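You operate a simulated robot arm through the tools that you are given. There is no shell and no other tool.

You run a simulated robot arm. Do the job below in one go: nothing can be reset, and whatever is moved stays where it is left.

JOB
Put things in order on the top of the parts bench. At the end: the purple pouch from the top of the parts bench stands on top of the white order card; the grey brush from the top of the parts bench stands where the purple pouch stood; the teal tub from the top of the parts bench stands where the grey brush stood; the black grease cup from the top of the parts bench stands on top of the brown box; the clear jar from the top of the parts bench stands where the teal tub stood; whatever was shut is shut again. Leave all else as you found it, and nothing knocked over.

Only the result counts: the job must be done as asked and must still hold three seconds after the hand-in. Knocking over, shifting, dropping, spilling or breaking anything else fails it.

ROBOT AND FRAMES
A 6-joint arm with a two-finger parallel gripper, fixed in place. Base frame: the origin is on the floor under the middle of its stand, x ahead of it, y to its left, z up; the work surface is at about z = 800. Readings come in mm, degrees, newtons and seconds.
With the tool pointing down near the work surface it reaches from about 340 to 760 mm from the base axis. Its first joint turns from -66.0 to 66.0 degrees. Payload 2.45 kg.
Tool frame: the origin (TCP) lies between the finger pads and is the grasp point; the fingertips stand 24 mm ahead of it; z points along the fingers, y is the line along which they close. The gripper opens to 68 mm. The fingers are 17 mm wide and 10 mm thick; the gripper's body (40 by 70 mm) begins 41 mm behind the TCP.
Orientation is told as [roll, pitch, yaw] about the base's x, y, z axes, in that order, counted from this pose: with the fingers straight down and closing along the base's y, the tool's x points along the base's -x, its y along +y and its z along -z.

CONTROLS
- The arm moves only by the tool apply_moves. Its argument "series" is a list of rows, each an object (a shift or turn left out is 0, a gripper value left out holds the last) with "delta_rot": the turn, a rotation vector about the tool's x, y, z in degrees, a list of three; "travel": the shift along the tool's x, y, z in mm, a list of three; "gripper": the finger opening in mm, from 0 to 68. In form: [{"delta_rot": [wx, wy, wz], "travel": [tx, ty, tz], "gripper": gripper}, ...]. A call has 1 to 20 rows; each row shifts and turns the commanded pose from where the row before left it, along the tool's axes as they then stand. Each row takes 0.2 s and may step no farther than 50 mm and 8.6 degrees from the row before; otherwise, or with a gripper value out of range, the whole call is refused. A pose out of reach is approached as far as the arm can. The call stops where the force on the tool passes 40 N (or 10 N more than at its start, if that is more) or the arm is blocked; 0.2 s more then pass. Each finger travels about 108 mm/s and halts on what it meets, pressing with about 26 N; the grip force reading is that of the motor and also rises with nothing between the fingers. The clock runs only during rows and for 0.2 s after the last one: add rows that do not move to give the fingers time. It gives the time, the measured TCP pose, the force on the tool (base axes), the opening and the grip force at its end, in the units of the frame above (readings bear some noise), with the torque about the TCP (base axes, N m) and any sound that the robot's microphone picked up, and new pictures: "views" is both (left out), scene, wrist or none.
- Cameras (640 x 400 px; columns grow to the right, rows downward): "scene" is fixed at [173.3, 418.4, 1462.7]; the picture's right is [-0.69, -0.72, 0.00], its down [-0.43, 0.41, -0.80] and it looks along [0.58, -0.55, -0.60] (base axes); focal length 361 px, centre (320, 200). "wrist" rides on the gripper at [84, 11, -75] in the tool frame; the picture's right is [-0.13, 0.99, 0.00], its down [-0.60, -0.08, -0.79] and it looks along [-0.79, -0.10, 0.61] (tool axes); focal length 251 px, centre (320, 200). There is no depth. A picture from a camera that has moved, and an enlarged one, comes with that camera's place and axes in the base frame and with its lens.
- enlarge(camera, box): a new picture of the part [left, top, right, bottom] of that camera's present view, enlarged. No time passes.
- sign_off(): hands the job in; it is judged then, once.

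Places have to be worked out from the pictures, the camera data and where the tool is seen. Open the gripper and draw the arm clear of the work before you hand the job in, unless the task says otherwise.

The tools are called after "Call:" by a JSON object that holds its "name" and its "arguments". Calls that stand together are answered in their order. apply_moves: Moves the arm, as the interface text tells. Its arguments: {"type":"object","properties":{"series":{"type":"array","items":{"type":"object","properties":{"delta_rot":{"type":"array","items":{"type":"number"}},"travel":{"type":"array","items":{"type":"number"}},"gripper":{"type":"number"}}}},"views":{"type":"string","enum":["both","scene","wrist","none"]}},"required":["series"]} The other tools are called the same way: enlarge (camera, box) takes an enlarged picture of a part of a camera's view; sign_off () hands the job in.

At the start:

```text
clock: 0.0
tool_pos: [418.6, -175.4, 1177.0]
ee_rot: [0.1, 0.1, 0.0]
force: [-0.3, -0.3, -0.3]
moment: [-0.01, 0.0, -0.02]
grip_width: 68.0
grasp_force: 0.0
```

scene: 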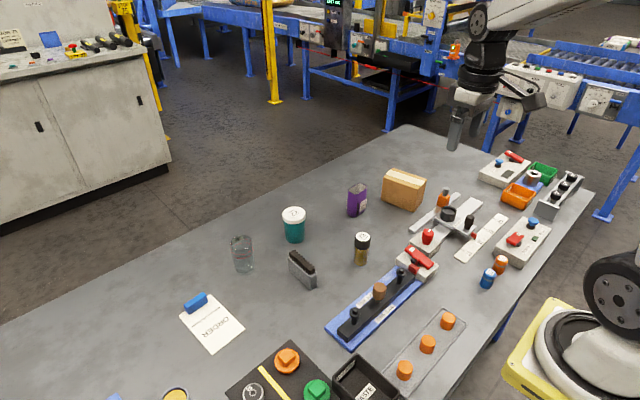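
wrist: 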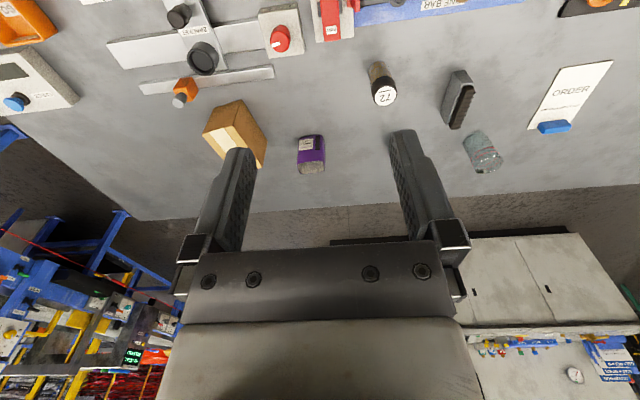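

I'll begin by looking closely at the bench in both cameras to identify the objects and work out where they are.

Call:
{"name": "enlarge", "arguments": {"camera": "scene", "box": [220, 150, 460, 300]}}

Call:
{"name": "enlarge", "arguments": {"camera": "scene", "box": [390, 130, 600, 290]}}

Call:
{"name": "enlarge", "arguments": {"camera": "scene", "box": [100, 270, 460, 400]}}

Call:
{"name": "enlarge", "arguments": {"camera": "wrist", "box": [0, 0, 320, 200]}}

Call:
{"name": "enlarge", "arguments": {"camera": "wrist", "box": [320, 0, 640, 200]}}

```text
2.67 times, centred on (340, 225) of scene
camera zoom: at [173.3, 418.4, 1462.7], right [-0.69, -0.72, 0.0], down [-0.43, 0.41, -0.8], along [0.58, -0.55, -0.6], focal length 963 px, centre (267, 133)
```

zoom: 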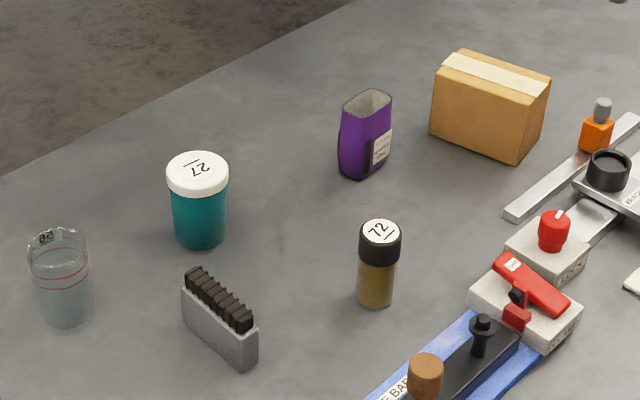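

```text
2.50 times, centred on (495, 210) of scene
camera zoom: at [173.3, 418.4, 1462.7], right [-0.69, -0.72, 0.0], down [-0.43, 0.41, -0.8], along [0.58, -0.55, -0.6], focal length 903 px, centre (-118, 175)
```

zoom: 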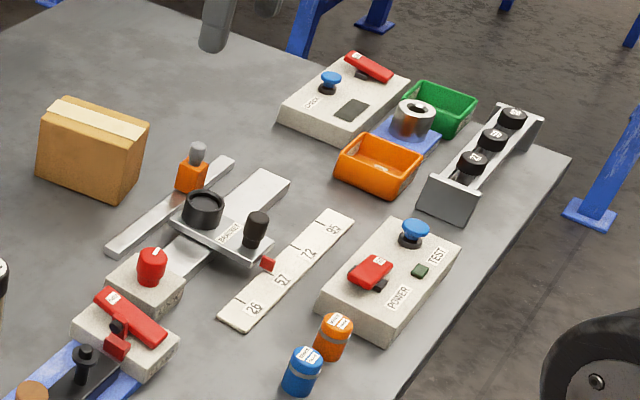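

```text
1.78 times, centred on (280, 335) of scene
camera zoom: at [173.3, 418.4, 1462.7], right [-0.69, -0.72, 0.0], down [-0.43, 0.41, -0.8], along [0.58, -0.55, -0.6], focal length 642 px, centre (391, -40)
```

zoom: 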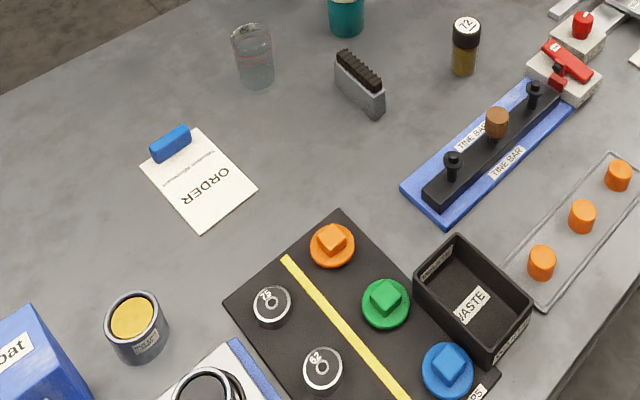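

```text
2.00 times, centred on (160, 100) of wrist
camera zoom: at [336.5, -164.8, 1251.2], right [0.13, 0.99, 0.0], down [0.6, -0.08, 0.79], along [0.79, -0.1, -0.61], focal length 503 px, centre (640, 400)
```

zoom: 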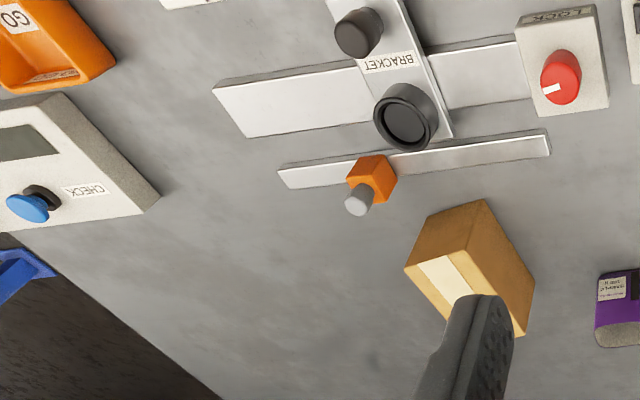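

```text
2.00 times, centred on (480, 100) of wrist
camera zoom: at [336.5, -164.8, 1251.2], right [0.13, 0.99, 0.0], down [0.6, -0.08, 0.79], along [0.79, -0.1, -0.61], focal length 503 px, centre (0, 400)
```

zoom: 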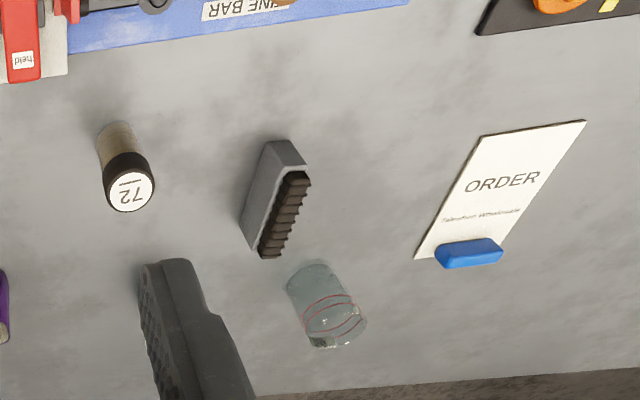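

Pouch, brush, tub, jar, brown box and order card are all found. The black cup near the bracket and the tin at the lower edge both need a closer look to settle which is the grease cup.

Call:
{"name": "enlarge", "arguments": {"camera": "scene", "box": [420, 180, 500, 250]}}

Call:
{"name": "enlarge", "arguments": {"camera": "scene", "box": [80, 330, 260, 400]}}

Call:
{"name": "enlarge", "arguments": {"camera": "wrist", "box": [100, 0, 320, 120]}}

Call:
{"name": "enlarge", "arguments": {"camera": "wrist", "box": [200, 80, 360, 190]}}

```text
5.71 times, centred on (460, 215) of scene
camera zoom: at [173.3, 418.4, 1462.7], right [-0.69, -0.72, 0.0], down [-0.43, 0.41, -0.8], along [0.58, -0.55, -0.6], focal length 2064 px, centre (-480, 114)
```

zoom: 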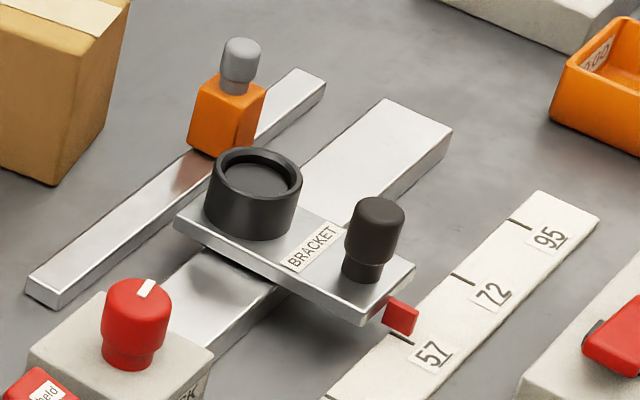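

```text
3.56 times, centred on (170, 365) of scene
camera zoom: at [173.3, 418.4, 1462.7], right [-0.69, -0.72, 0.0], down [-0.43, 0.41, -0.8], along [0.58, -0.55, -0.6], focal length 1284 px, centre (853, -387)
```

zoom: 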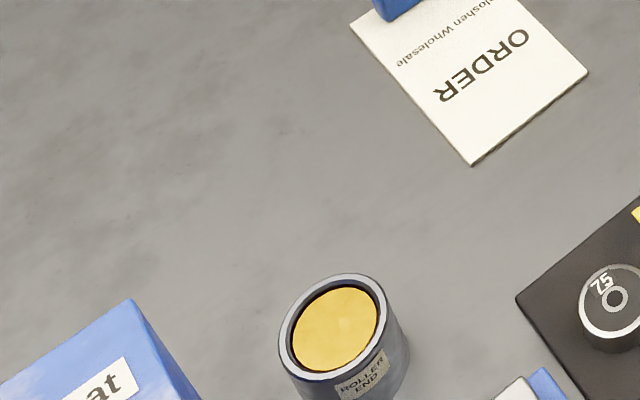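

```text
2.91 times, centred on (210, 60) of wrist
camera zoom: at [336.5, -164.8, 1251.2], right [0.13, 0.99, 0.0], down [0.6, -0.08, 0.79], along [0.79, -0.1, -0.61], focal length 731 px, centre (640, 607)
```

zoom: 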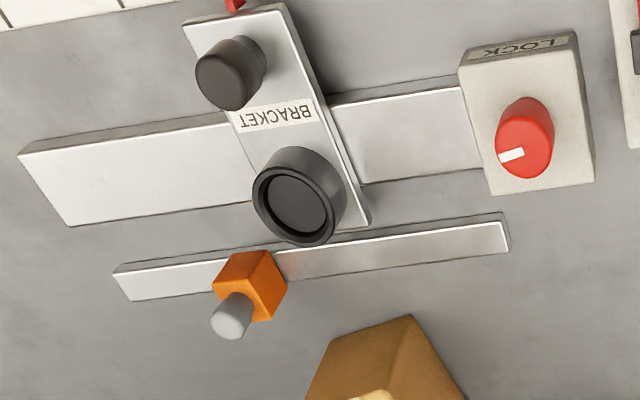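

```text
3.64 times, centred on (280, 135) of wrist
camera zoom: at [336.5, -164.8, 1251.2], right [0.13, 0.99, 0.0], down [0.6, -0.08, 0.79], along [0.79, -0.1, -0.61], focal length 914 px, centre (466, 436)
```

zoom: 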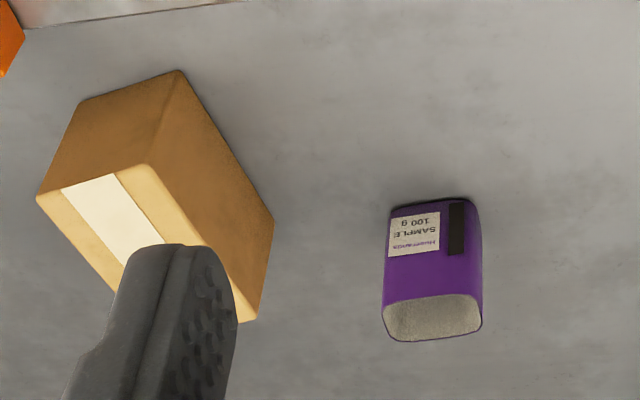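

Rough positions from the scene picture: pouch (696,-229), brush (622,46), tub (735,-25), jar (744,131), box (641,-379), card (657,273), and the black cup on the bracket (479,-355). I'll move the arm up and to the left to see the rest of the bench before I decide which object is the grease cup.

Call:
{"name": "apply_moves", "arguments": {"series": [{"travel": [0, 50, 0]}, {"travel": [0, 50, 0]}, {"travel": [0, 50, 0]}, {"travel": [0, 50, 0]}, {"travel": [0, 50, 0]}, {"travel": [0, 50, 0]}, {"travel": [0, 50, 0]}, {"travel": [0, 50, 0]}], "views": "both"}}

```text
clock: 1.8
tool_pos: [420.2, 225.1, 1176.1]
ee_rot: [-0.1, 0.0, -0.1]
force: [-0.2, 0.0, -0.3]
moment: [0.01, -0.05, 0.03]
grip_width: 68.0
grasp_force: 0.0
camera wrist: at [336.6, 234.6, 1250.8], right [0.13, 0.99, 0.0], down [0.6, -0.08, 0.79], along [0.79, -0.1, -0.61], focal length 251 px, centre (320, 200)
```

scene: 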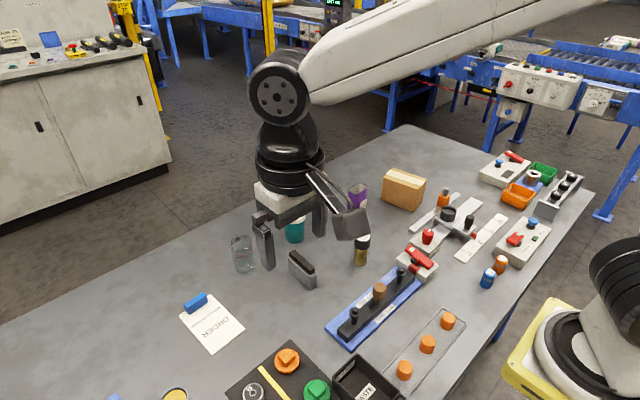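
wrist: 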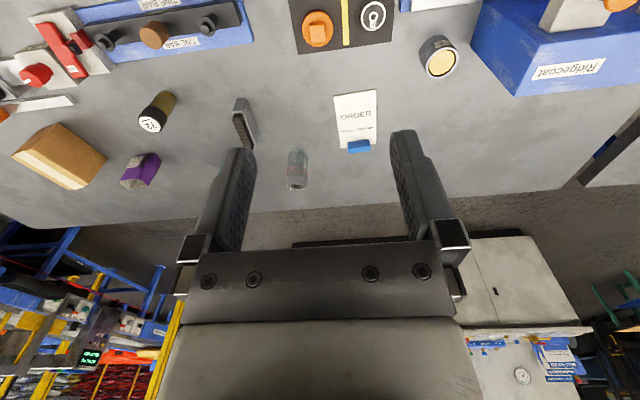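

The left end of the bench isn't fully in view yet. I'll go further left, tilt the camera down, and turn it to see the near and left parts.

Call:
{"name": "apply_moves", "arguments": {"series": [{"delta_rot": [0, 8, 0], "travel": [0, 40, 0]}, {"delta_rot": [0, 8, 0], "travel": [0, 40, 0]}, {"delta_rot": [0, 8, 0], "travel": [0, 40, 0]}, {"delta_rot": [0, 8, 0], "travel": [0, 40, 0]}], "views": "wrist"}}

```text
clock: 2.8
tool_pos: [421.1, 387.6, 1176.4]
ee_rot: [0.0, 32.1, 0.0]
force: [1.0, -0.5, 0.5]
moment: [0.03, 0.0, -0.04]
grip_width: 68.1
grasp_force: 0.0
camera wrist: at [389.5, 396.8, 1285.1], right [0.11, 0.99, -0.07], down [0.93, -0.08, 0.35], along [0.34, -0.1, -0.93], focal length 251 px, centre (320, 200)
```

wrist: 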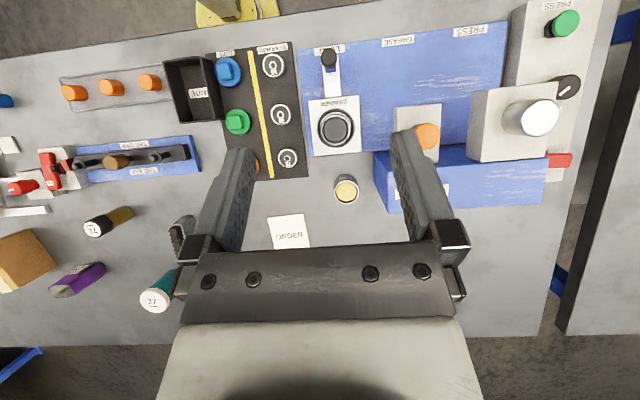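

Call:
{"name": "enlarge", "arguments": {"camera": "wrist", "box": [290, 0, 620, 210]}}

Call:
{"name": "enlarge", "arguments": {"camera": "wrist", "box": [300, 30, 420, 210]}}

```text
1.90 times, centred on (455, 105) of wrist
camera zoom: at [389.5, 396.8, 1285.1], right [0.11, 0.99, -0.07], down [0.93, -0.08, 0.35], along [0.34, -0.1, -0.93], focal length 479 px, centre (63, 381)
```

zoom: 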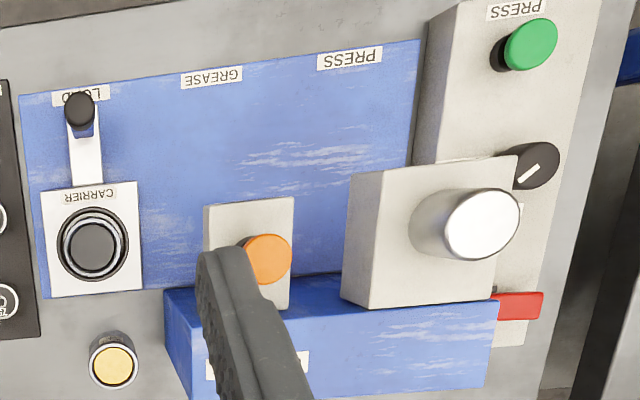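

```text
2.22 times, centred on (360, 120) of wrist
camera zoom: at [389.5, 396.8, 1285.1], right [0.11, 0.99, -0.07], down [0.93, -0.08, 0.35], along [0.34, -0.1, -0.93], focal length 559 px, centre (231, 378)
```

zoom: 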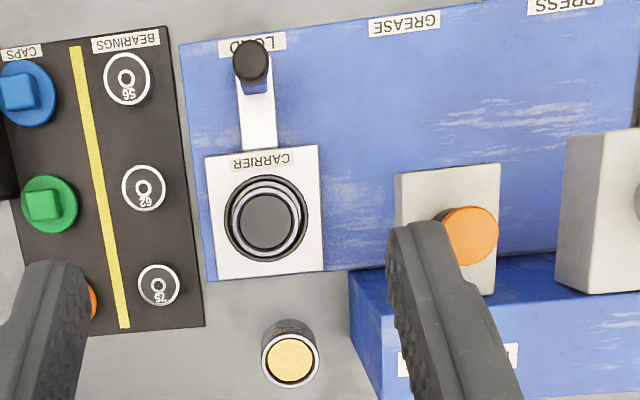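

The cell has a carrier nest and a tin as well as the cup on the bracket. I'll lower the camera for a closer look at the carrier and the tin.

Call:
{"name": "apply_moves", "arguments": {"series": [{"travel": [-7.15, 0, 39.7]}, {"travel": [-7.15, 0, 39.7]}, {"travel": [-7.15, 0, 39.7]}, {"travel": [-7.15, 0, 39.7]}], "views": "wrist"}}

Call:
{"name": "enlarge", "arguments": {"camera": "wrist", "box": [240, 0, 460, 240]}}

```text
clock: 3.8
tool_pos: [361.8, 385.2, 1026.9]
ee_rot: [0.0, 32.1, 0.0]
force: [-0.2, 0.7, -0.7]
moment: [-0.01, -0.01, 0.0]
grip_width: 68.2
grasp_force: 0.1
camera wrist: at [330.9, 395.3, 1134.6], right [0.11, 0.99, -0.07], down [0.93, -0.08, 0.35], along [0.34, -0.1, -0.93], focal length 251 px, centre (320, 200)
```

wrist: 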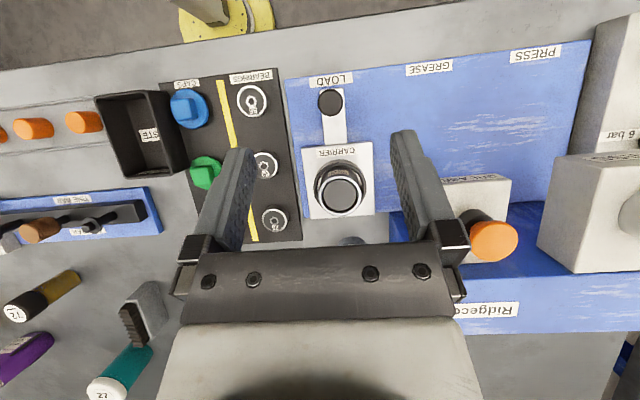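

```text
1.67 times, centred on (350, 120) of wrist
camera zoom: at [330.9, 395.3, 1134.6], right [0.11, 0.99, -0.07], down [0.93, -0.08, 0.35], along [0.34, -0.1, -0.93], focal length 419 px, centre (270, 333)
```

zoom: 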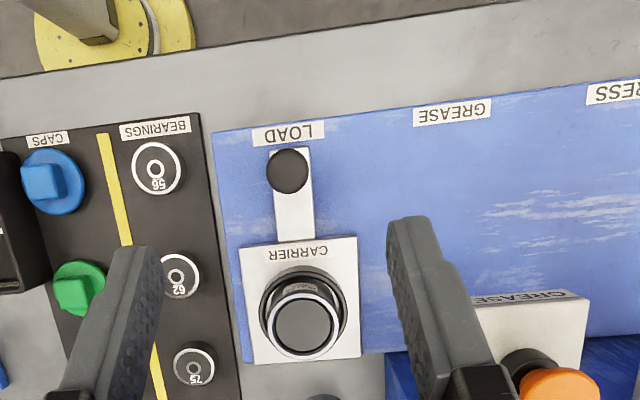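

The carrier holds a metal roller end and the tin is another roller end, so neither is a black grease cup. Next I'll look closely at the bracket area on the right side.

Call:
{"name": "apply_moves", "arguments": {"series": [{"travel": [26.5, 0, -42.4]}, {"travel": [26.5, -20, -37]}, {"travel": [0, -50, 0]}, {"travel": [0, -50, 0]}, {"travel": [0, -50, 0]}, {"travel": [0, -50, 0]}, {"travel": [0, -50, 0]}, {"travel": [0, -50, 0]}, {"travel": [0, -50, 0]}, {"travel": [0, -50, 0]}, {"travel": [0, -50, 0]}, {"travel": [0, -50, 0]}, {"travel": [0, -50, 0]}, {"travel": [0, -50, 0]}], "views": "both"}}

```text
clock: 6.8
tool_pos: [356.8, -236.1, 1123.2]
ee_rot: [0.0, 31.9, 0.2]
force: [0.3, -0.1, 0.2]
moment: [-0.01, -0.01, 0.02]
grip_width: 67.9
grasp_force: 0.1
camera wrist: at [326.0, -226.1, 1228.9], right [0.11, 0.99, -0.07], down [0.93, -0.08, 0.35], along [0.34, -0.1, -0.93], focal length 251 px, centre (320, 200)
```

scene: 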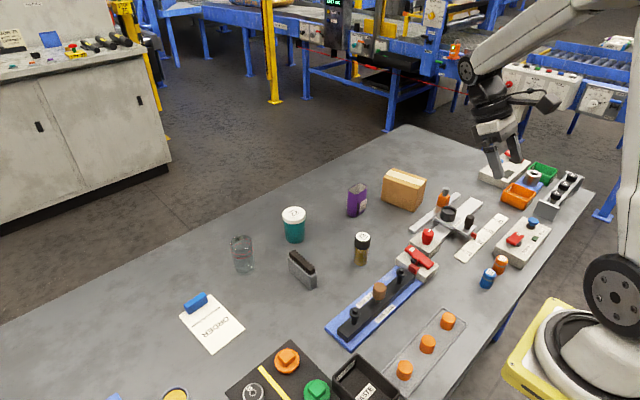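
wrist: 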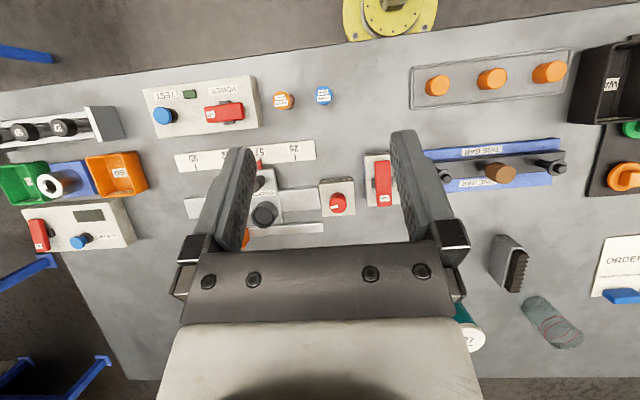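

Call:
{"name": "apply_moves", "arguments": {"series": [{"travel": [-49, -26, 4]}, {"travel": [-49, -26, 4]}, {"travel": [-49, -26, 4]}, {"travel": [-49, -26, 4]}], "views": "wrist"}}

Call:
{"name": "enlarge", "arguments": {"camera": "wrist", "box": [200, 0, 440, 240]}}

```text
refused: row 1 steps farther than a row can; nothing moved
```

```text
1.67 times, centred on (320, 120) of wrist
camera zoom: at [326.0, -226.1, 1228.9], right [0.11, 0.99, -0.07], down [0.93, -0.08, 0.35], along [0.34, -0.1, -0.93], focal length 419 px, centre (320, 333)
```

zoom: 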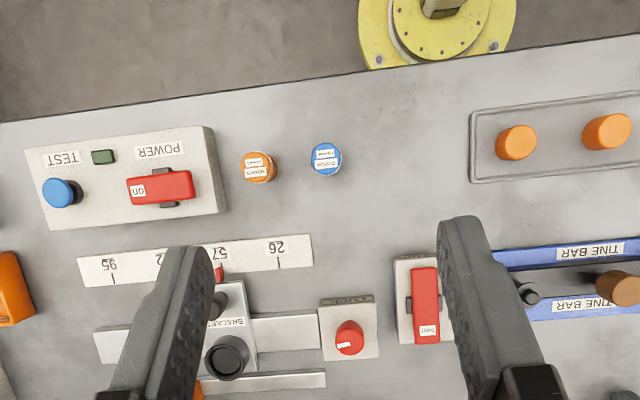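

The row was longer than the 50 mm limit, so nothing moved. I'll send the same move in smaller steps.

Call:
{"name": "apply_moves", "arguments": {"series": [{"travel": [-40, -21, 3]}, {"travel": [-40, -21, 3]}, {"travel": [-40, -21, 3]}, {"travel": [-40, -21, 3]}, {"travel": [-40, -21, 3]}], "views": "wrist"}}

Call:
{"name": "enlarge", "arguments": {"camera": "wrist", "box": [200, 0, 440, 240]}}

```text
clock: 8.0
tool_pos: [518.3, -339.5, 1003.9]
ee_rot: [-0.1, 32.1, 0.0]
force: [0.0, -0.5, -0.2]
moment: [-0.01, 0.01, 0.0]
grip_width: 67.9
grasp_force: 0.0
camera wrist: at [487.9, -329.4, 1110.8], right [0.11, 0.99, -0.07], down [0.93, -0.08, 0.35], along [0.34, -0.1, -0.93], focal length 251 px, centre (320, 200)
```

wrist: 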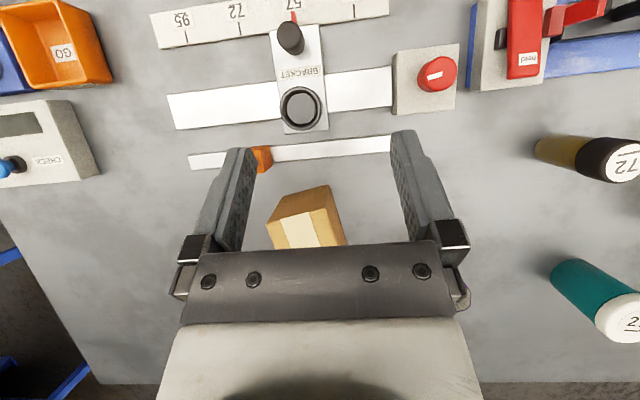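

```text
1.67 times, centred on (320, 120) of wrist
camera zoom: at [487.9, -329.4, 1110.8], right [0.11, 0.99, -0.07], down [0.93, -0.08, 0.35], along [0.34, -0.1, -0.93], focal length 419 px, centre (320, 333)
```

zoom: 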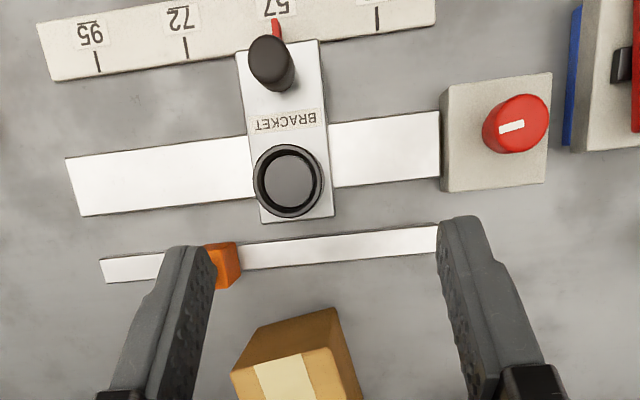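

The only black cup on the bench is the one standing on the bracket plate at about (479,-355), so I take that as the grease cup, and I'll test it gently later. I'll level the tool again and look at the pouch from close by.

Call:
{"name": "apply_moves", "arguments": {"series": [{"delta_rot": [0, -8, 0]}, {"delta_rot": [0, -8, 0]}, {"delta_rot": [0, -8, 0]}, {"delta_rot": [0, -8, 0]}, {"travel": [-14, 37, 0]}, {"travel": [-14, 37, 0]}, {"travel": [-14, 37, 0]}], "views": "both"}}

Call:
{"name": "enlarge", "arguments": {"camera": "wrist", "box": [240, 80, 400, 230]}}

```text
clock: 9.6
tool_pos: [561.1, -228.1, 1002.8]
ee_rot: [0.0, 0.1, -0.2]
force: [-0.3, -0.5, 0.0]
moment: [0.0, 0.01, 0.0]
grip_width: 68.0
grasp_force: 0.1
camera wrist: at [477.3, -218.2, 1077.9], right [0.13, 0.99, 0.0], down [0.6, -0.08, 0.79], along [0.79, -0.1, -0.61], focal length 251 px, centre (320, 200)
```

scene: 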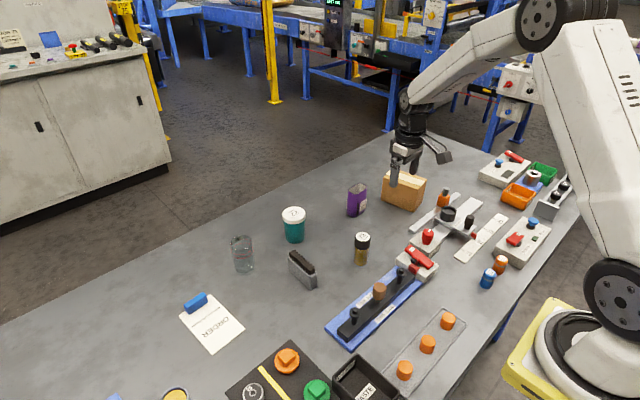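
wrist: 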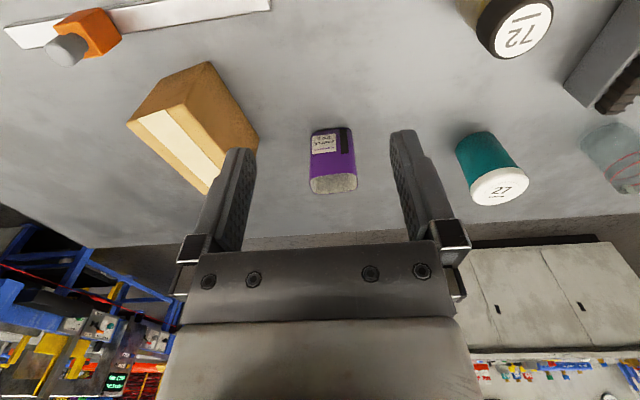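

```text
2.67 times, centred on (320, 155) of wrist
camera zoom: at [477.3, -218.2, 1077.9], right [0.13, 0.99, 0.0], down [0.6, -0.08, 0.79], along [0.79, -0.1, -0.61], focal length 670 px, centre (320, 320)
```

zoom: 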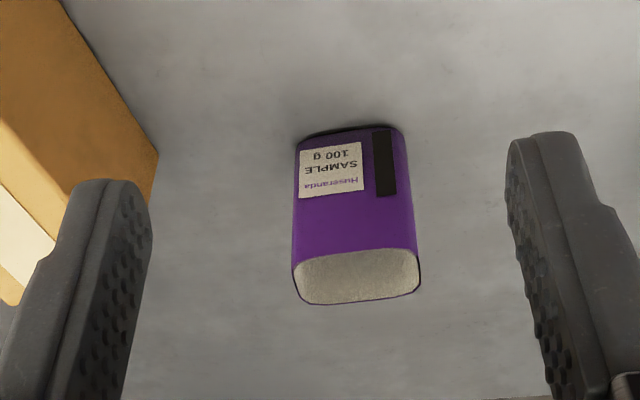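

The pouch reads as about 53 mm wide along y, 28 mm along x and 83 mm high, centred near (700,-230). I'll move over it and stop above it to check alignment before going down.

Call:
{"name": "apply_moves", "arguments": {"series": [{"travel": [-46.3, -0.4, 0], "gripper": 68}, {"travel": [-46.3, -0.4, 0]}, {"travel": [-46.3, -0.4, 0]}, {"travel": [0, 0, 40]}, {"travel": [0, 0, 28]}, {}], "views": "both"}}

Call:
{"name": "enlarge", "arguments": {"camera": "wrist", "box": [220, 80, 420, 240]}}

Call:
{"name": "enlarge", "arguments": {"camera": "scene", "box": [300, 130, 440, 240]}}

```text
clock: 11.0
tool_pos: [699.1, -227.6, 934.1]
ee_rot: [-0.1, 0.0, 0.0]
force: [0.5, -0.4, -0.4]
moment: [0.0, 0.0, -0.02]
grip_width: 68.2
grasp_force: 0.0
camera wrist: at [616.0, -219.3, 1009.6], right [0.13, 0.99, 0.0], down [0.6, -0.08, 0.79], along [0.79, -0.1, -0.61], focal length 251 px, centre (320, 200)
```

scene: 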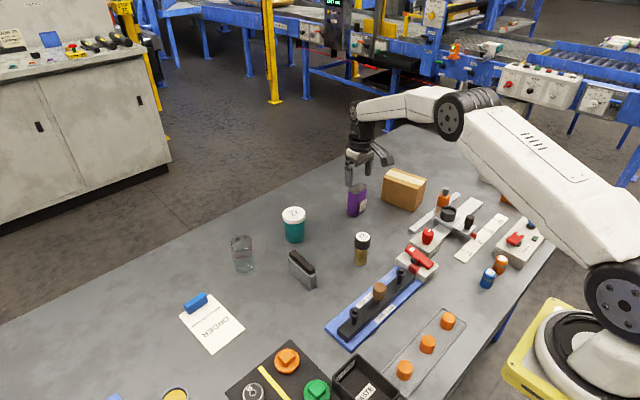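
wrist: 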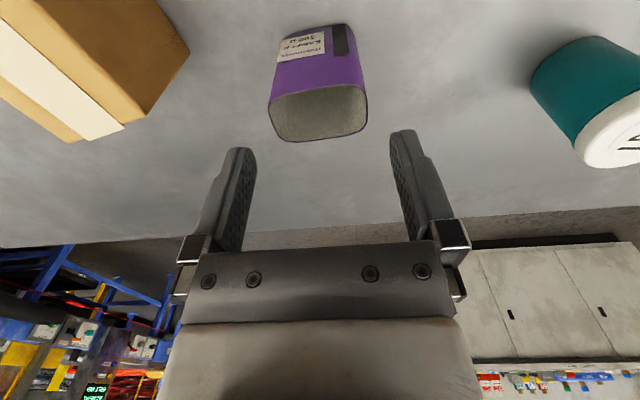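

```text
2.50 times, centred on (320, 160) of wrist
camera zoom: at [616.0, -219.3, 1009.6], right [0.13, 0.99, 0.0], down [0.6, -0.08, 0.79], along [0.79, -0.1, -0.61], focal length 629 px, centre (320, 300)
```

zoom: 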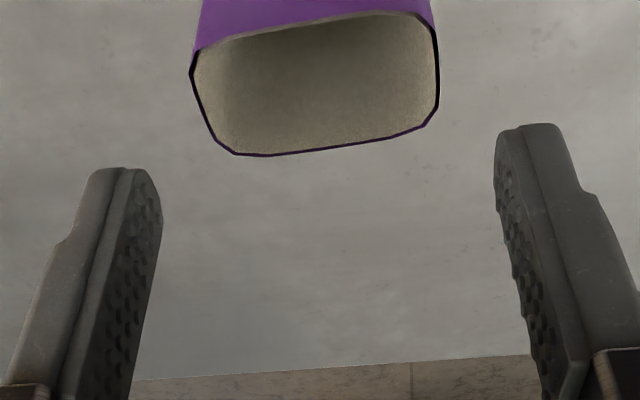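

```text
3.64 times, centred on (370, 185) of scene
camera zoom: at [173.3, 418.4, 1462.7], right [-0.69, -0.72, 0.0], down [-0.43, 0.41, -0.8], along [0.58, -0.55, -0.6], focal length 1313 px, centre (138, 254)
```

zoom: 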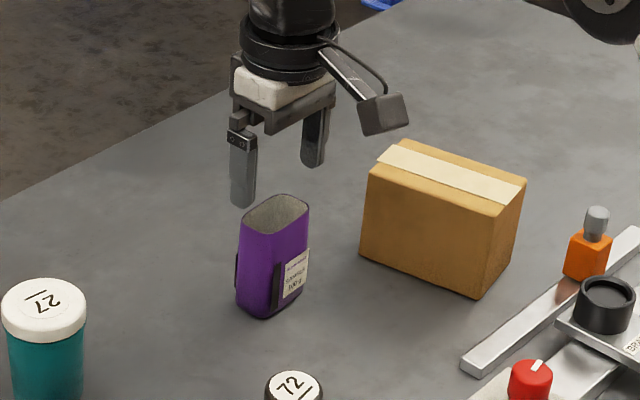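

The pouch's top centre works out at about (701,-231) and the TCP is at (700,-230), so it is well aligned. I'll go down to z≈850 and look before closing.

Call:
{"name": "apply_moves", "arguments": {"series": [{"travel": [-1, 0, 30]}, {"travel": [0, 0, 30]}, {"travel": [0, 0, 24]}, {}], "views": "both"}}

Call:
{"name": "enlarge", "arguments": {"camera": "scene", "box": [300, 130, 440, 240]}}

```text
clock: 12.0
tool_pos: [700.8, -228.4, 850.8]
ee_rot: [0.0, 0.1, 0.0]
force: [0.5, -1.0, -0.4]
moment: [-0.04, 0.01, -0.03]
grip_width: 67.7
grasp_force: 0.1
camera wrist: at [617.5, -219.4, 925.7], right [0.13, 0.99, 0.0], down [0.6, -0.08, 0.79], along [0.79, -0.1, -0.61], focal length 251 px, centre (320, 200)
```

scene: 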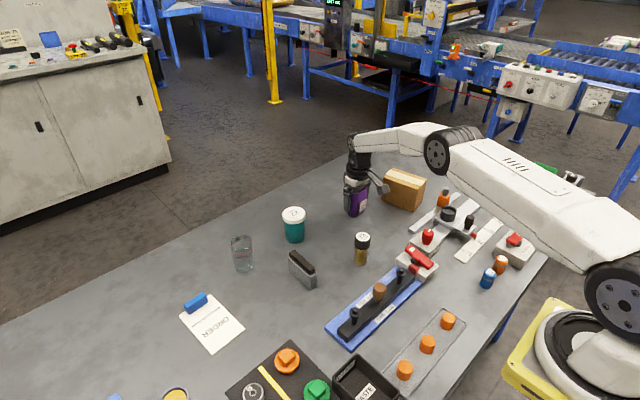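
wrist: 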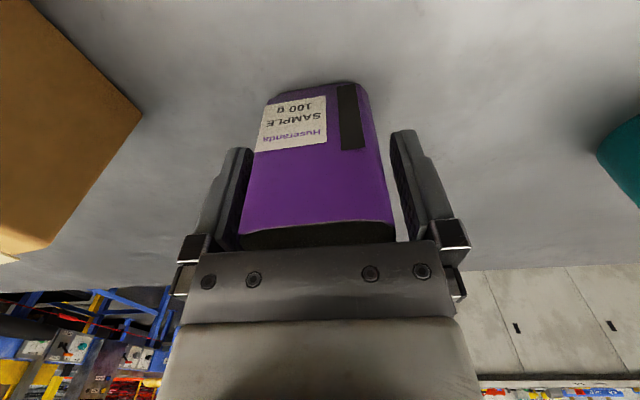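

```text
3.64 times, centred on (370, 185) of scene
camera zoom: at [173.3, 418.4, 1462.7], right [-0.69, -0.72, 0.0], down [-0.43, 0.41, -0.8], along [0.58, -0.55, -0.6], focal length 1313 px, centre (138, 254)
```

zoom: 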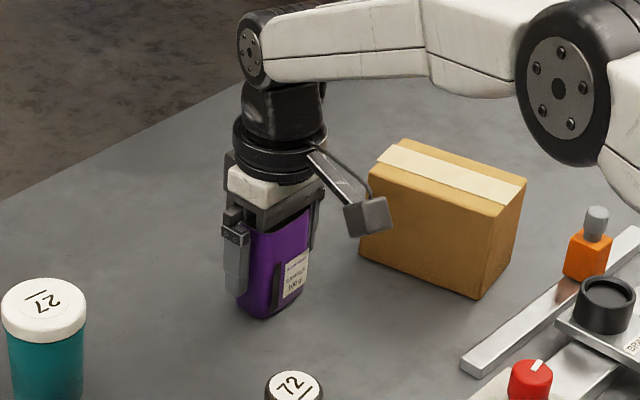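

The pouch sits between the fingers with room on both sides. I'll close on it and check the opening and force.

Call:
{"name": "apply_moves", "arguments": {"series": [{"gripper": 40}, {}, {}], "views": "wrist"}}

```text
clock: 12.8
tool_pos: [701.6, -229.7, 850.8]
ee_rot: [0.0, 0.0, 0.0]
force: [-0.6, -0.5, 0.2]
moment: [0.06, -0.04, 0.02]
grip_width: 56.4
grasp_force: 26.1
camera wrist: at [617.4, -219.4, 925.8], right [0.13, 0.99, 0.0], down [0.6, -0.08, 0.79], along [0.79, -0.1, -0.61], focal length 251 px, centre (320, 200)
```

wrist: 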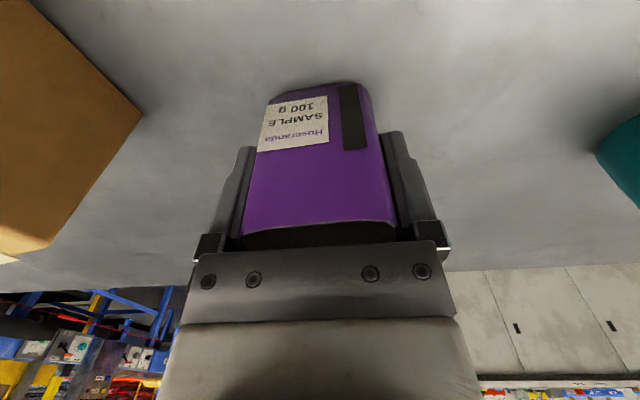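

I have a firm grip at 56.4 mm. I'll lift straight up and carry the pouch to a spot beside the card where the wrist camera can see the card past the pouch.

Call:
{"name": "apply_moves", "arguments": {"series": [{"travel": [0, 0, -5]}, {"travel": [0, 0, -25]}, {"travel": [0, 0, -40]}, {"travel": [0, 0, -40]}, {"travel": [0, 0, -40]}, {"travel": [15.7, 43.3, 0]}, {"travel": [15.7, 43.3, 0]}, {"travel": [15.7, 43.3, 0]}, {"travel": [15.7, 43.3, 0]}, {"travel": [15.7, 43.3, 0]}, {"travel": [15.7, 43.3, 0]}, {"travel": [15.7, 43.3, 0]}, {"travel": [15.7, 43.3, 0]}, {"travel": [15.7, 43.3, 0]}, {}], "views": "both"}}

Call:
{"name": "enlarge", "arguments": {"camera": "wrist", "box": [340, 40, 500, 190]}}

Call:
{"name": "enlarge", "arguments": {"camera": "scene", "box": [150, 270, 270, 370]}}

```text
clock: 16.0
tool_pos: [561.3, 160.2, 1002.0]
ee_rot: [0.0, 0.0, 0.0]
force: [-0.6, 1.2, -1.0]
moment: [-0.01, 0.04, -0.02]
grip_width: 56.2
grasp_force: 25.9
camera wrist: at [476.5, 169.6, 1076.4], right [0.13, 0.99, 0.0], down [0.6, -0.08, 0.79], along [0.79, -0.1, -0.61], focal length 251 px, centre (320, 200)
```

scene: 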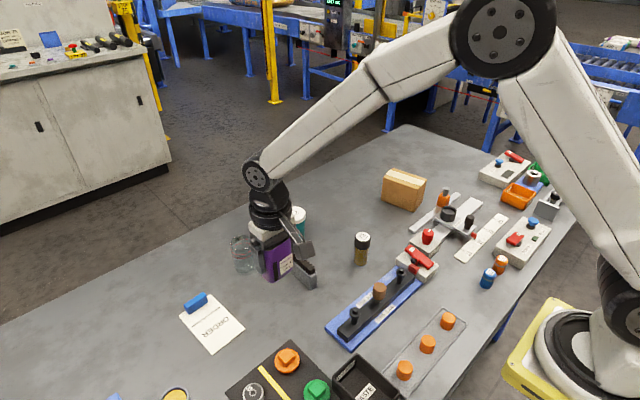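
wrist: 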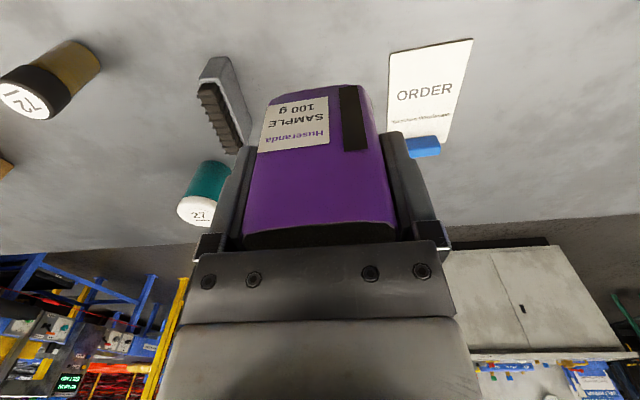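

```text
2.67 times, centred on (420, 115) of wrist
camera zoom: at [476.5, 169.6, 1076.4], right [0.13, 0.99, 0.0], down [0.6, -0.08, 0.79], along [0.79, -0.1, -0.61], focal length 670 px, centre (53, 427)
```

zoom: 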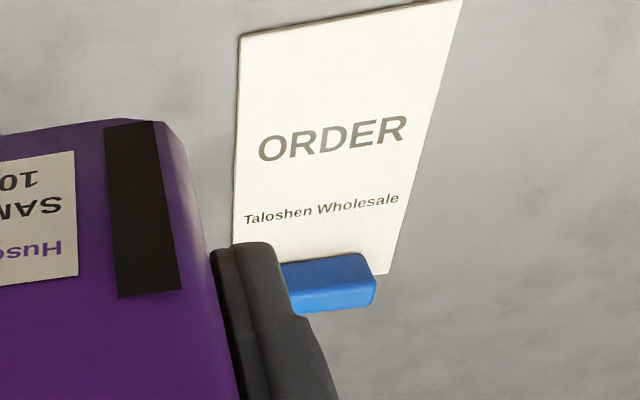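

```text
4.00 times, centred on (210, 320) of scene
camera zoom: at [173.3, 418.4, 1462.7], right [-0.69, -0.72, 0.0], down [-0.43, 0.41, -0.8], along [0.58, -0.55, -0.6], focal length 1445 px, centre (760, -280)
```

zoom: 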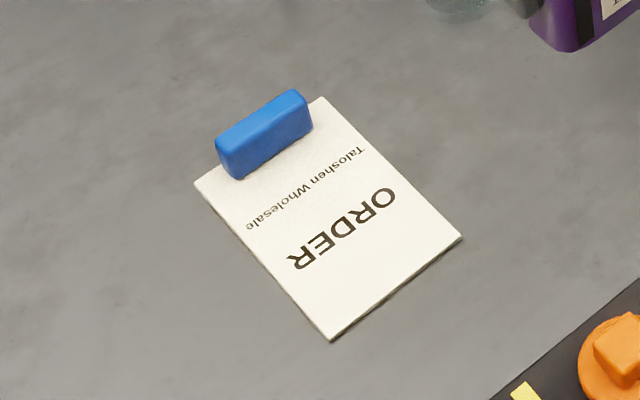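

From both cameras the card spans about x 596–724 and y 229–310, with the blue clip at x>706. The clear middle is near (655,269), so I'll carry the pouch there and lower it to just above the card.

Call:
{"name": "apply_moves", "arguments": {"series": [{"travel": [-23.75, 27.5, 0]}, {"travel": [-23.75, 27.5, 0]}, {"travel": [-23.75, 27.5, 0]}, {"travel": [-23.75, 27.5, 0]}, {"travel": [0, 0, 40]}, {"travel": [0, 0, 40]}, {"travel": [0, 0, 40]}, {"travel": [0, 0, 20]}, {}], "views": "both"}}

Call:
{"name": "enlarge", "arguments": {"camera": "scene", "box": [150, 250, 290, 370]}}

```text
clock: 18.0
tool_pos: [656.2, 269.9, 862.5]
ee_rot: [0.0, -0.1, -0.1]
force: [-0.3, 0.2, -0.7]
moment: [0.01, 0.02, -0.01]
grip_width: 56.3
grasp_force: 26.3
camera wrist: at [572.1, 279.3, 936.1], right [0.13, 0.99, 0.0], down [0.6, -0.08, 0.79], along [0.79, -0.1, -0.61], focal length 251 px, centre (320, 200)
```

scene: 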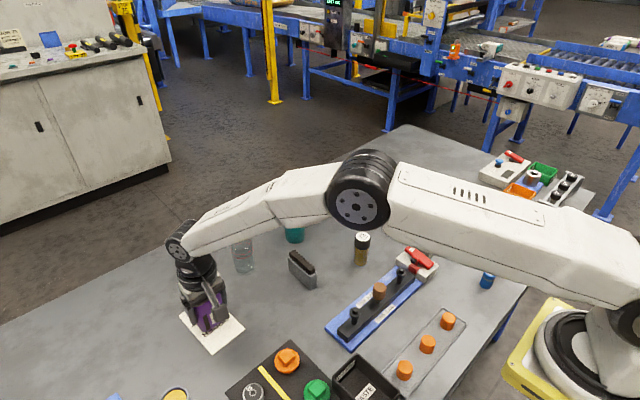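
wrist: 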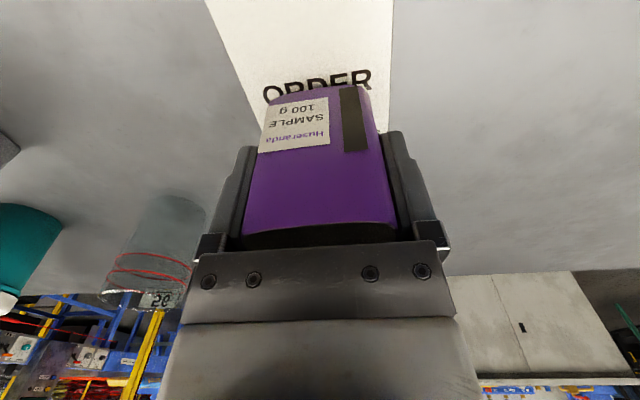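

```text
3.33 times, centred on (220, 310) of scene
camera zoom: at [173.3, 418.4, 1462.7], right [-0.69, -0.72, 0.0], down [-0.43, 0.41, -0.8], along [0.58, -0.55, -0.6], focal length 1204 px, centre (653, -167)
```

zoom: 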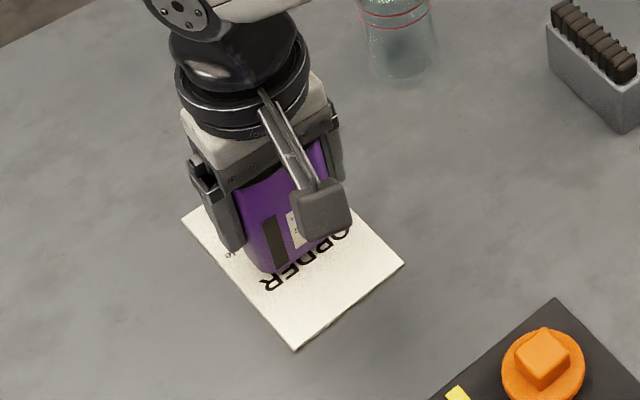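

The pouch hangs over the middle of the card, about 10 mm up. I'll lower it in small steps and watch the force.

Call:
{"name": "apply_moves", "arguments": {"series": [{"travel": [0, 0, 2]}, {"travel": [0, 0, 2]}, {"travel": [0, 0, 2]}, {}], "views": "none"}}

Call:
{"name": "apply_moves", "arguments": {"series": [{"travel": [0, 0, 1]}, {}], "views": "none"}}

Call:
{"name": "apply_moves", "arguments": {"series": [{"travel": [0, 0, 1]}, {}], "views": "none"}}

```text
clock: 19.0
tool_pos: [654.3, 270.2, 854.7]
ee_rot: [0.0, 0.1, 0.1]
force: [-0.5, -0.3, 0.1]
moment: [-0.02, 0.0, 0.01]
grip_width: 56.3
grasp_force: 25.9
```

```text
clock: 19.6
tool_pos: [654.2, 268.9, 855.3]
ee_rot: [0.0, -0.1, 0.1]
force: [-0.6, -0.9, 3.1]
moment: [-0.04, -0.03, 0.01]
grip_width: 56.0
grasp_force: 26.3
```

```text
clock: 20.2
tool_pos: [655.0, 269.2, 855.0]
ee_rot: [0.2, -0.2, 0.0]
force: [-2.6, -1.6, 12.9]
moment: [-0.11, 0.14, 0.04]
grip_width: 56.2
grasp_force: 26.0
```

Contact came at TCP z≈854 (13 N up). I'll relieve the press slightly, open the fingers, and rise clear.

Call:
{"name": "apply_moves", "arguments": {"series": [{"travel": [0, 0, -0.8]}, {"gripper": 68}, {}, {}], "views": "wrist"}}

Call:
{"name": "enlarge", "arguments": {"camera": "scene", "box": [150, 250, 290, 370]}}

```text
clock: 21.2
tool_pos: [654.9, 270.9, 853.4]
ee_rot: [0.0, -0.1, 0.0]
force: [-0.1, 0.3, 0.1]
moment: [0.01, 0.01, -0.02]
grip_width: 68.0
grasp_force: 0.0
camera wrist: at [571.6, 279.7, 928.5], right [0.13, 0.99, 0.0], down [0.6, -0.08, 0.79], along [0.79, -0.1, -0.61], focal length 251 px, centre (320, 200)
```

wrist: 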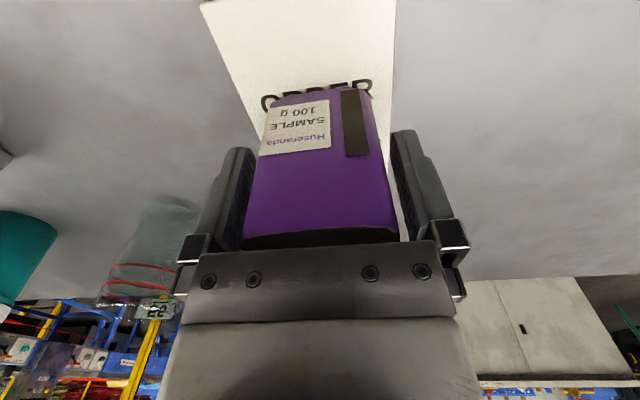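

```text
3.33 times, centred on (220, 310) of scene
camera zoom: at [173.3, 418.4, 1462.7], right [-0.69, -0.72, 0.0], down [-0.43, 0.41, -0.8], along [0.58, -0.55, -0.6], focal length 1204 px, centre (653, -167)
```

zoom: 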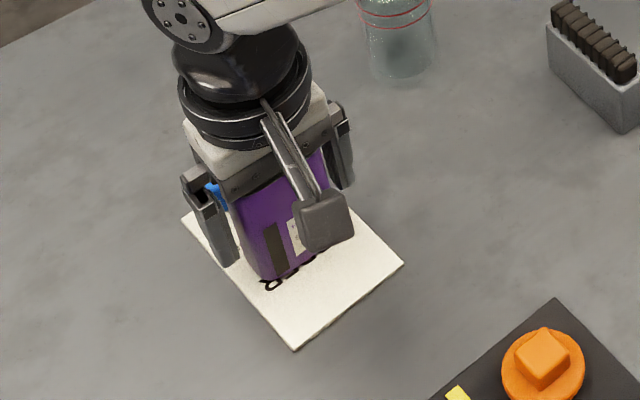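

The pouch stands on the card. I'll rise straight up and go to a viewpoint for the brush.

Call:
{"name": "apply_moves", "arguments": {"series": [{"travel": [0, 0, -30]}, {"travel": [0, 0, -45]}, {"travel": [0, 0, -45]}, {"travel": [0, 0, -30]}, {"travel": [29.2, -37.2, 0]}, {"travel": [29.2, -37.2, 0]}, {"travel": [29.2, -37.2, 0]}, {"travel": [29.2, -37.2, 0]}, {"travel": [29.2, -37.2, 0]}, {"travel": [29.2, -37.2, 0]}, {}], "views": "both"}}

Call:
{"name": "enlarge", "arguments": {"camera": "wrist", "box": [230, 70, 410, 240]}}

Call:
{"name": "enlarge", "arguments": {"camera": "wrist", "box": [200, 100, 480, 260]}}

Call:
{"name": "enlarge", "arguments": {"camera": "scene", "box": [150, 250, 290, 370]}}

```text
clock: 23.6
tool_pos: [480.7, 45.7, 1005.4]
ee_rot: [0.0, 0.1, 0.0]
force: [0.3, -0.4, -0.3]
moment: [0.0, -0.01, 0.0]
grip_width: 68.2
grasp_force: 0.1
camera wrist: at [396.1, 54.8, 1079.3], right [0.13, 0.99, 0.0], down [0.6, -0.08, 0.79], along [0.79, -0.1, -0.61], focal length 251 px, centre (320, 200)
```

scene: 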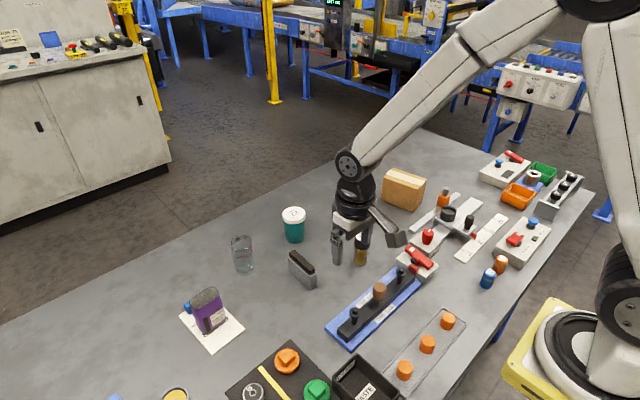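
wrist: 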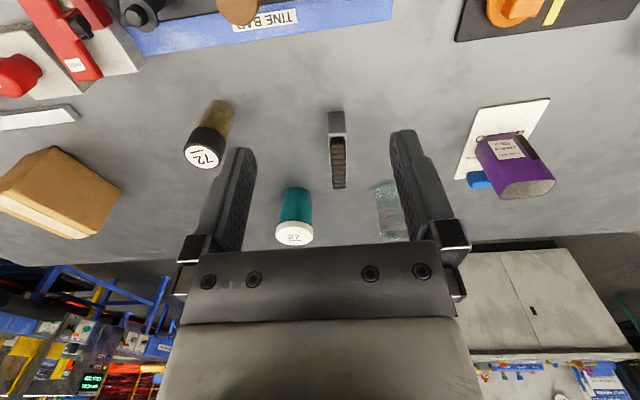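

```text
2.35 times, centred on (320, 155) of wrist
camera zoom: at [396.1, 54.8, 1079.3], right [0.13, 0.99, 0.0], down [0.6, -0.08, 0.79], along [0.79, -0.1, -0.61], focal length 592 px, centre (320, 306)
```

zoom: 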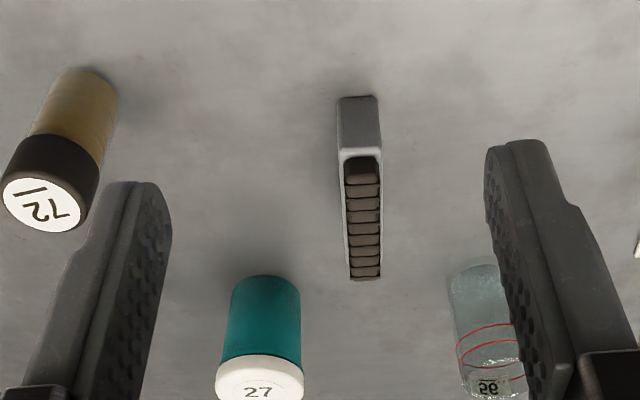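

```text
2.29 times, centred on (340, 180) of wrist
camera zoom: at [396.1, 54.8, 1079.3], right [0.13, 0.99, 0.0], down [0.6, -0.08, 0.79], along [0.79, -0.1, -0.61], focal length 575 px, centre (274, 246)
```

zoom: 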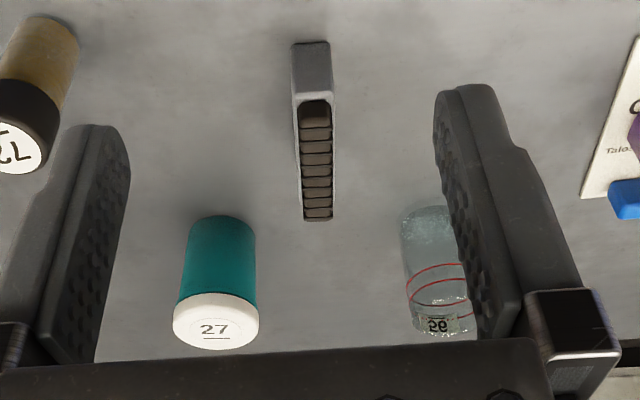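

```text
3.33 times, centred on (220, 310) of scene
camera zoom: at [173.3, 418.4, 1462.7], right [-0.69, -0.72, 0.0], down [-0.43, 0.41, -0.8], along [0.58, -0.55, -0.6], focal length 1204 px, centre (653, -167)
```

zoom: 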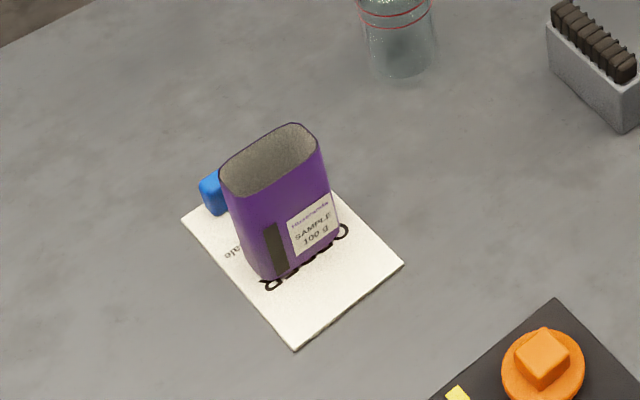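

The pouch stands cleanly on the card. The brush measures about 21 mm wide, 78 mm long and 45 mm high in the body (bristles to about 858 mm), centred near (618,49) and turned about -3°. I'll align the yaw and go above it.

Call:
{"name": "apply_moves", "arguments": {"series": [{"delta_rot": [0, 0, 3]}, {"travel": [-45.8, 4.2, 0]}, {"travel": [-45.8, 4.2, 0]}, {"travel": [-45.8, 4.2, 0]}, {"travel": [0, 0, 45]}, {"travel": [0, 0, 45]}, {}], "views": "wrist"}}

Call:
{"name": "enlarge", "arguments": {"camera": "wrist", "box": [220, 0, 420, 200]}}

Call:
{"name": "enlarge", "arguments": {"camera": "scene", "box": [250, 190, 370, 300]}}

```text
clock: 25.2
tool_pos: [617.3, 52.1, 912.9]
ee_rot: [0.0, 0.1, -3.0]
force: [-0.1, 0.0, 0.0]
moment: [-0.01, 0.01, 0.01]
grip_width: 68.0
grasp_force: 0.1
camera wrist: at [535.3, 66.8, 987.6], right [0.18, 0.98, 0.0], down [0.6, -0.11, 0.79], along [0.78, -0.14, -0.61], focal length 251 px, centre (320, 200)
```

wrist: 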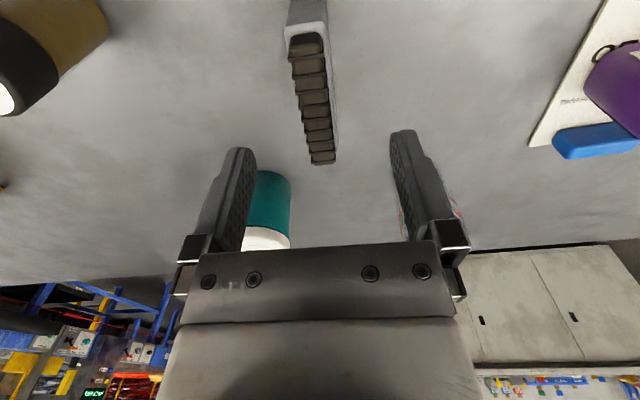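

```text
2.00 times, centred on (320, 100) of wrist
camera zoom: at [535.3, 66.8, 987.6], right [0.18, 0.98, 0.0], down [0.6, -0.11, 0.79], along [0.78, -0.14, -0.61], focal length 503 px, centre (320, 400)
```

zoom: 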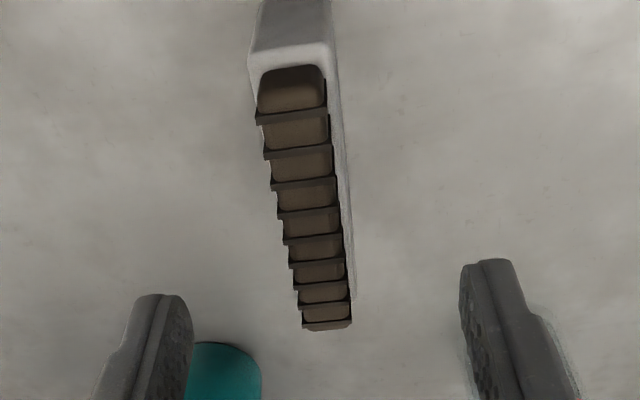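

```text
3.64 times, centred on (310, 245) of scene
camera zoom: at [173.3, 418.4, 1462.7], right [-0.69, -0.72, 0.0], down [-0.43, 0.41, -0.8], along [0.58, -0.55, -0.6], focal length 1313 px, centre (356, 36)
```

zoom: 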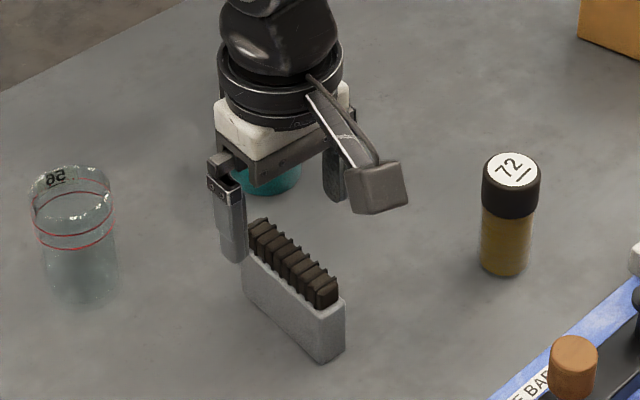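

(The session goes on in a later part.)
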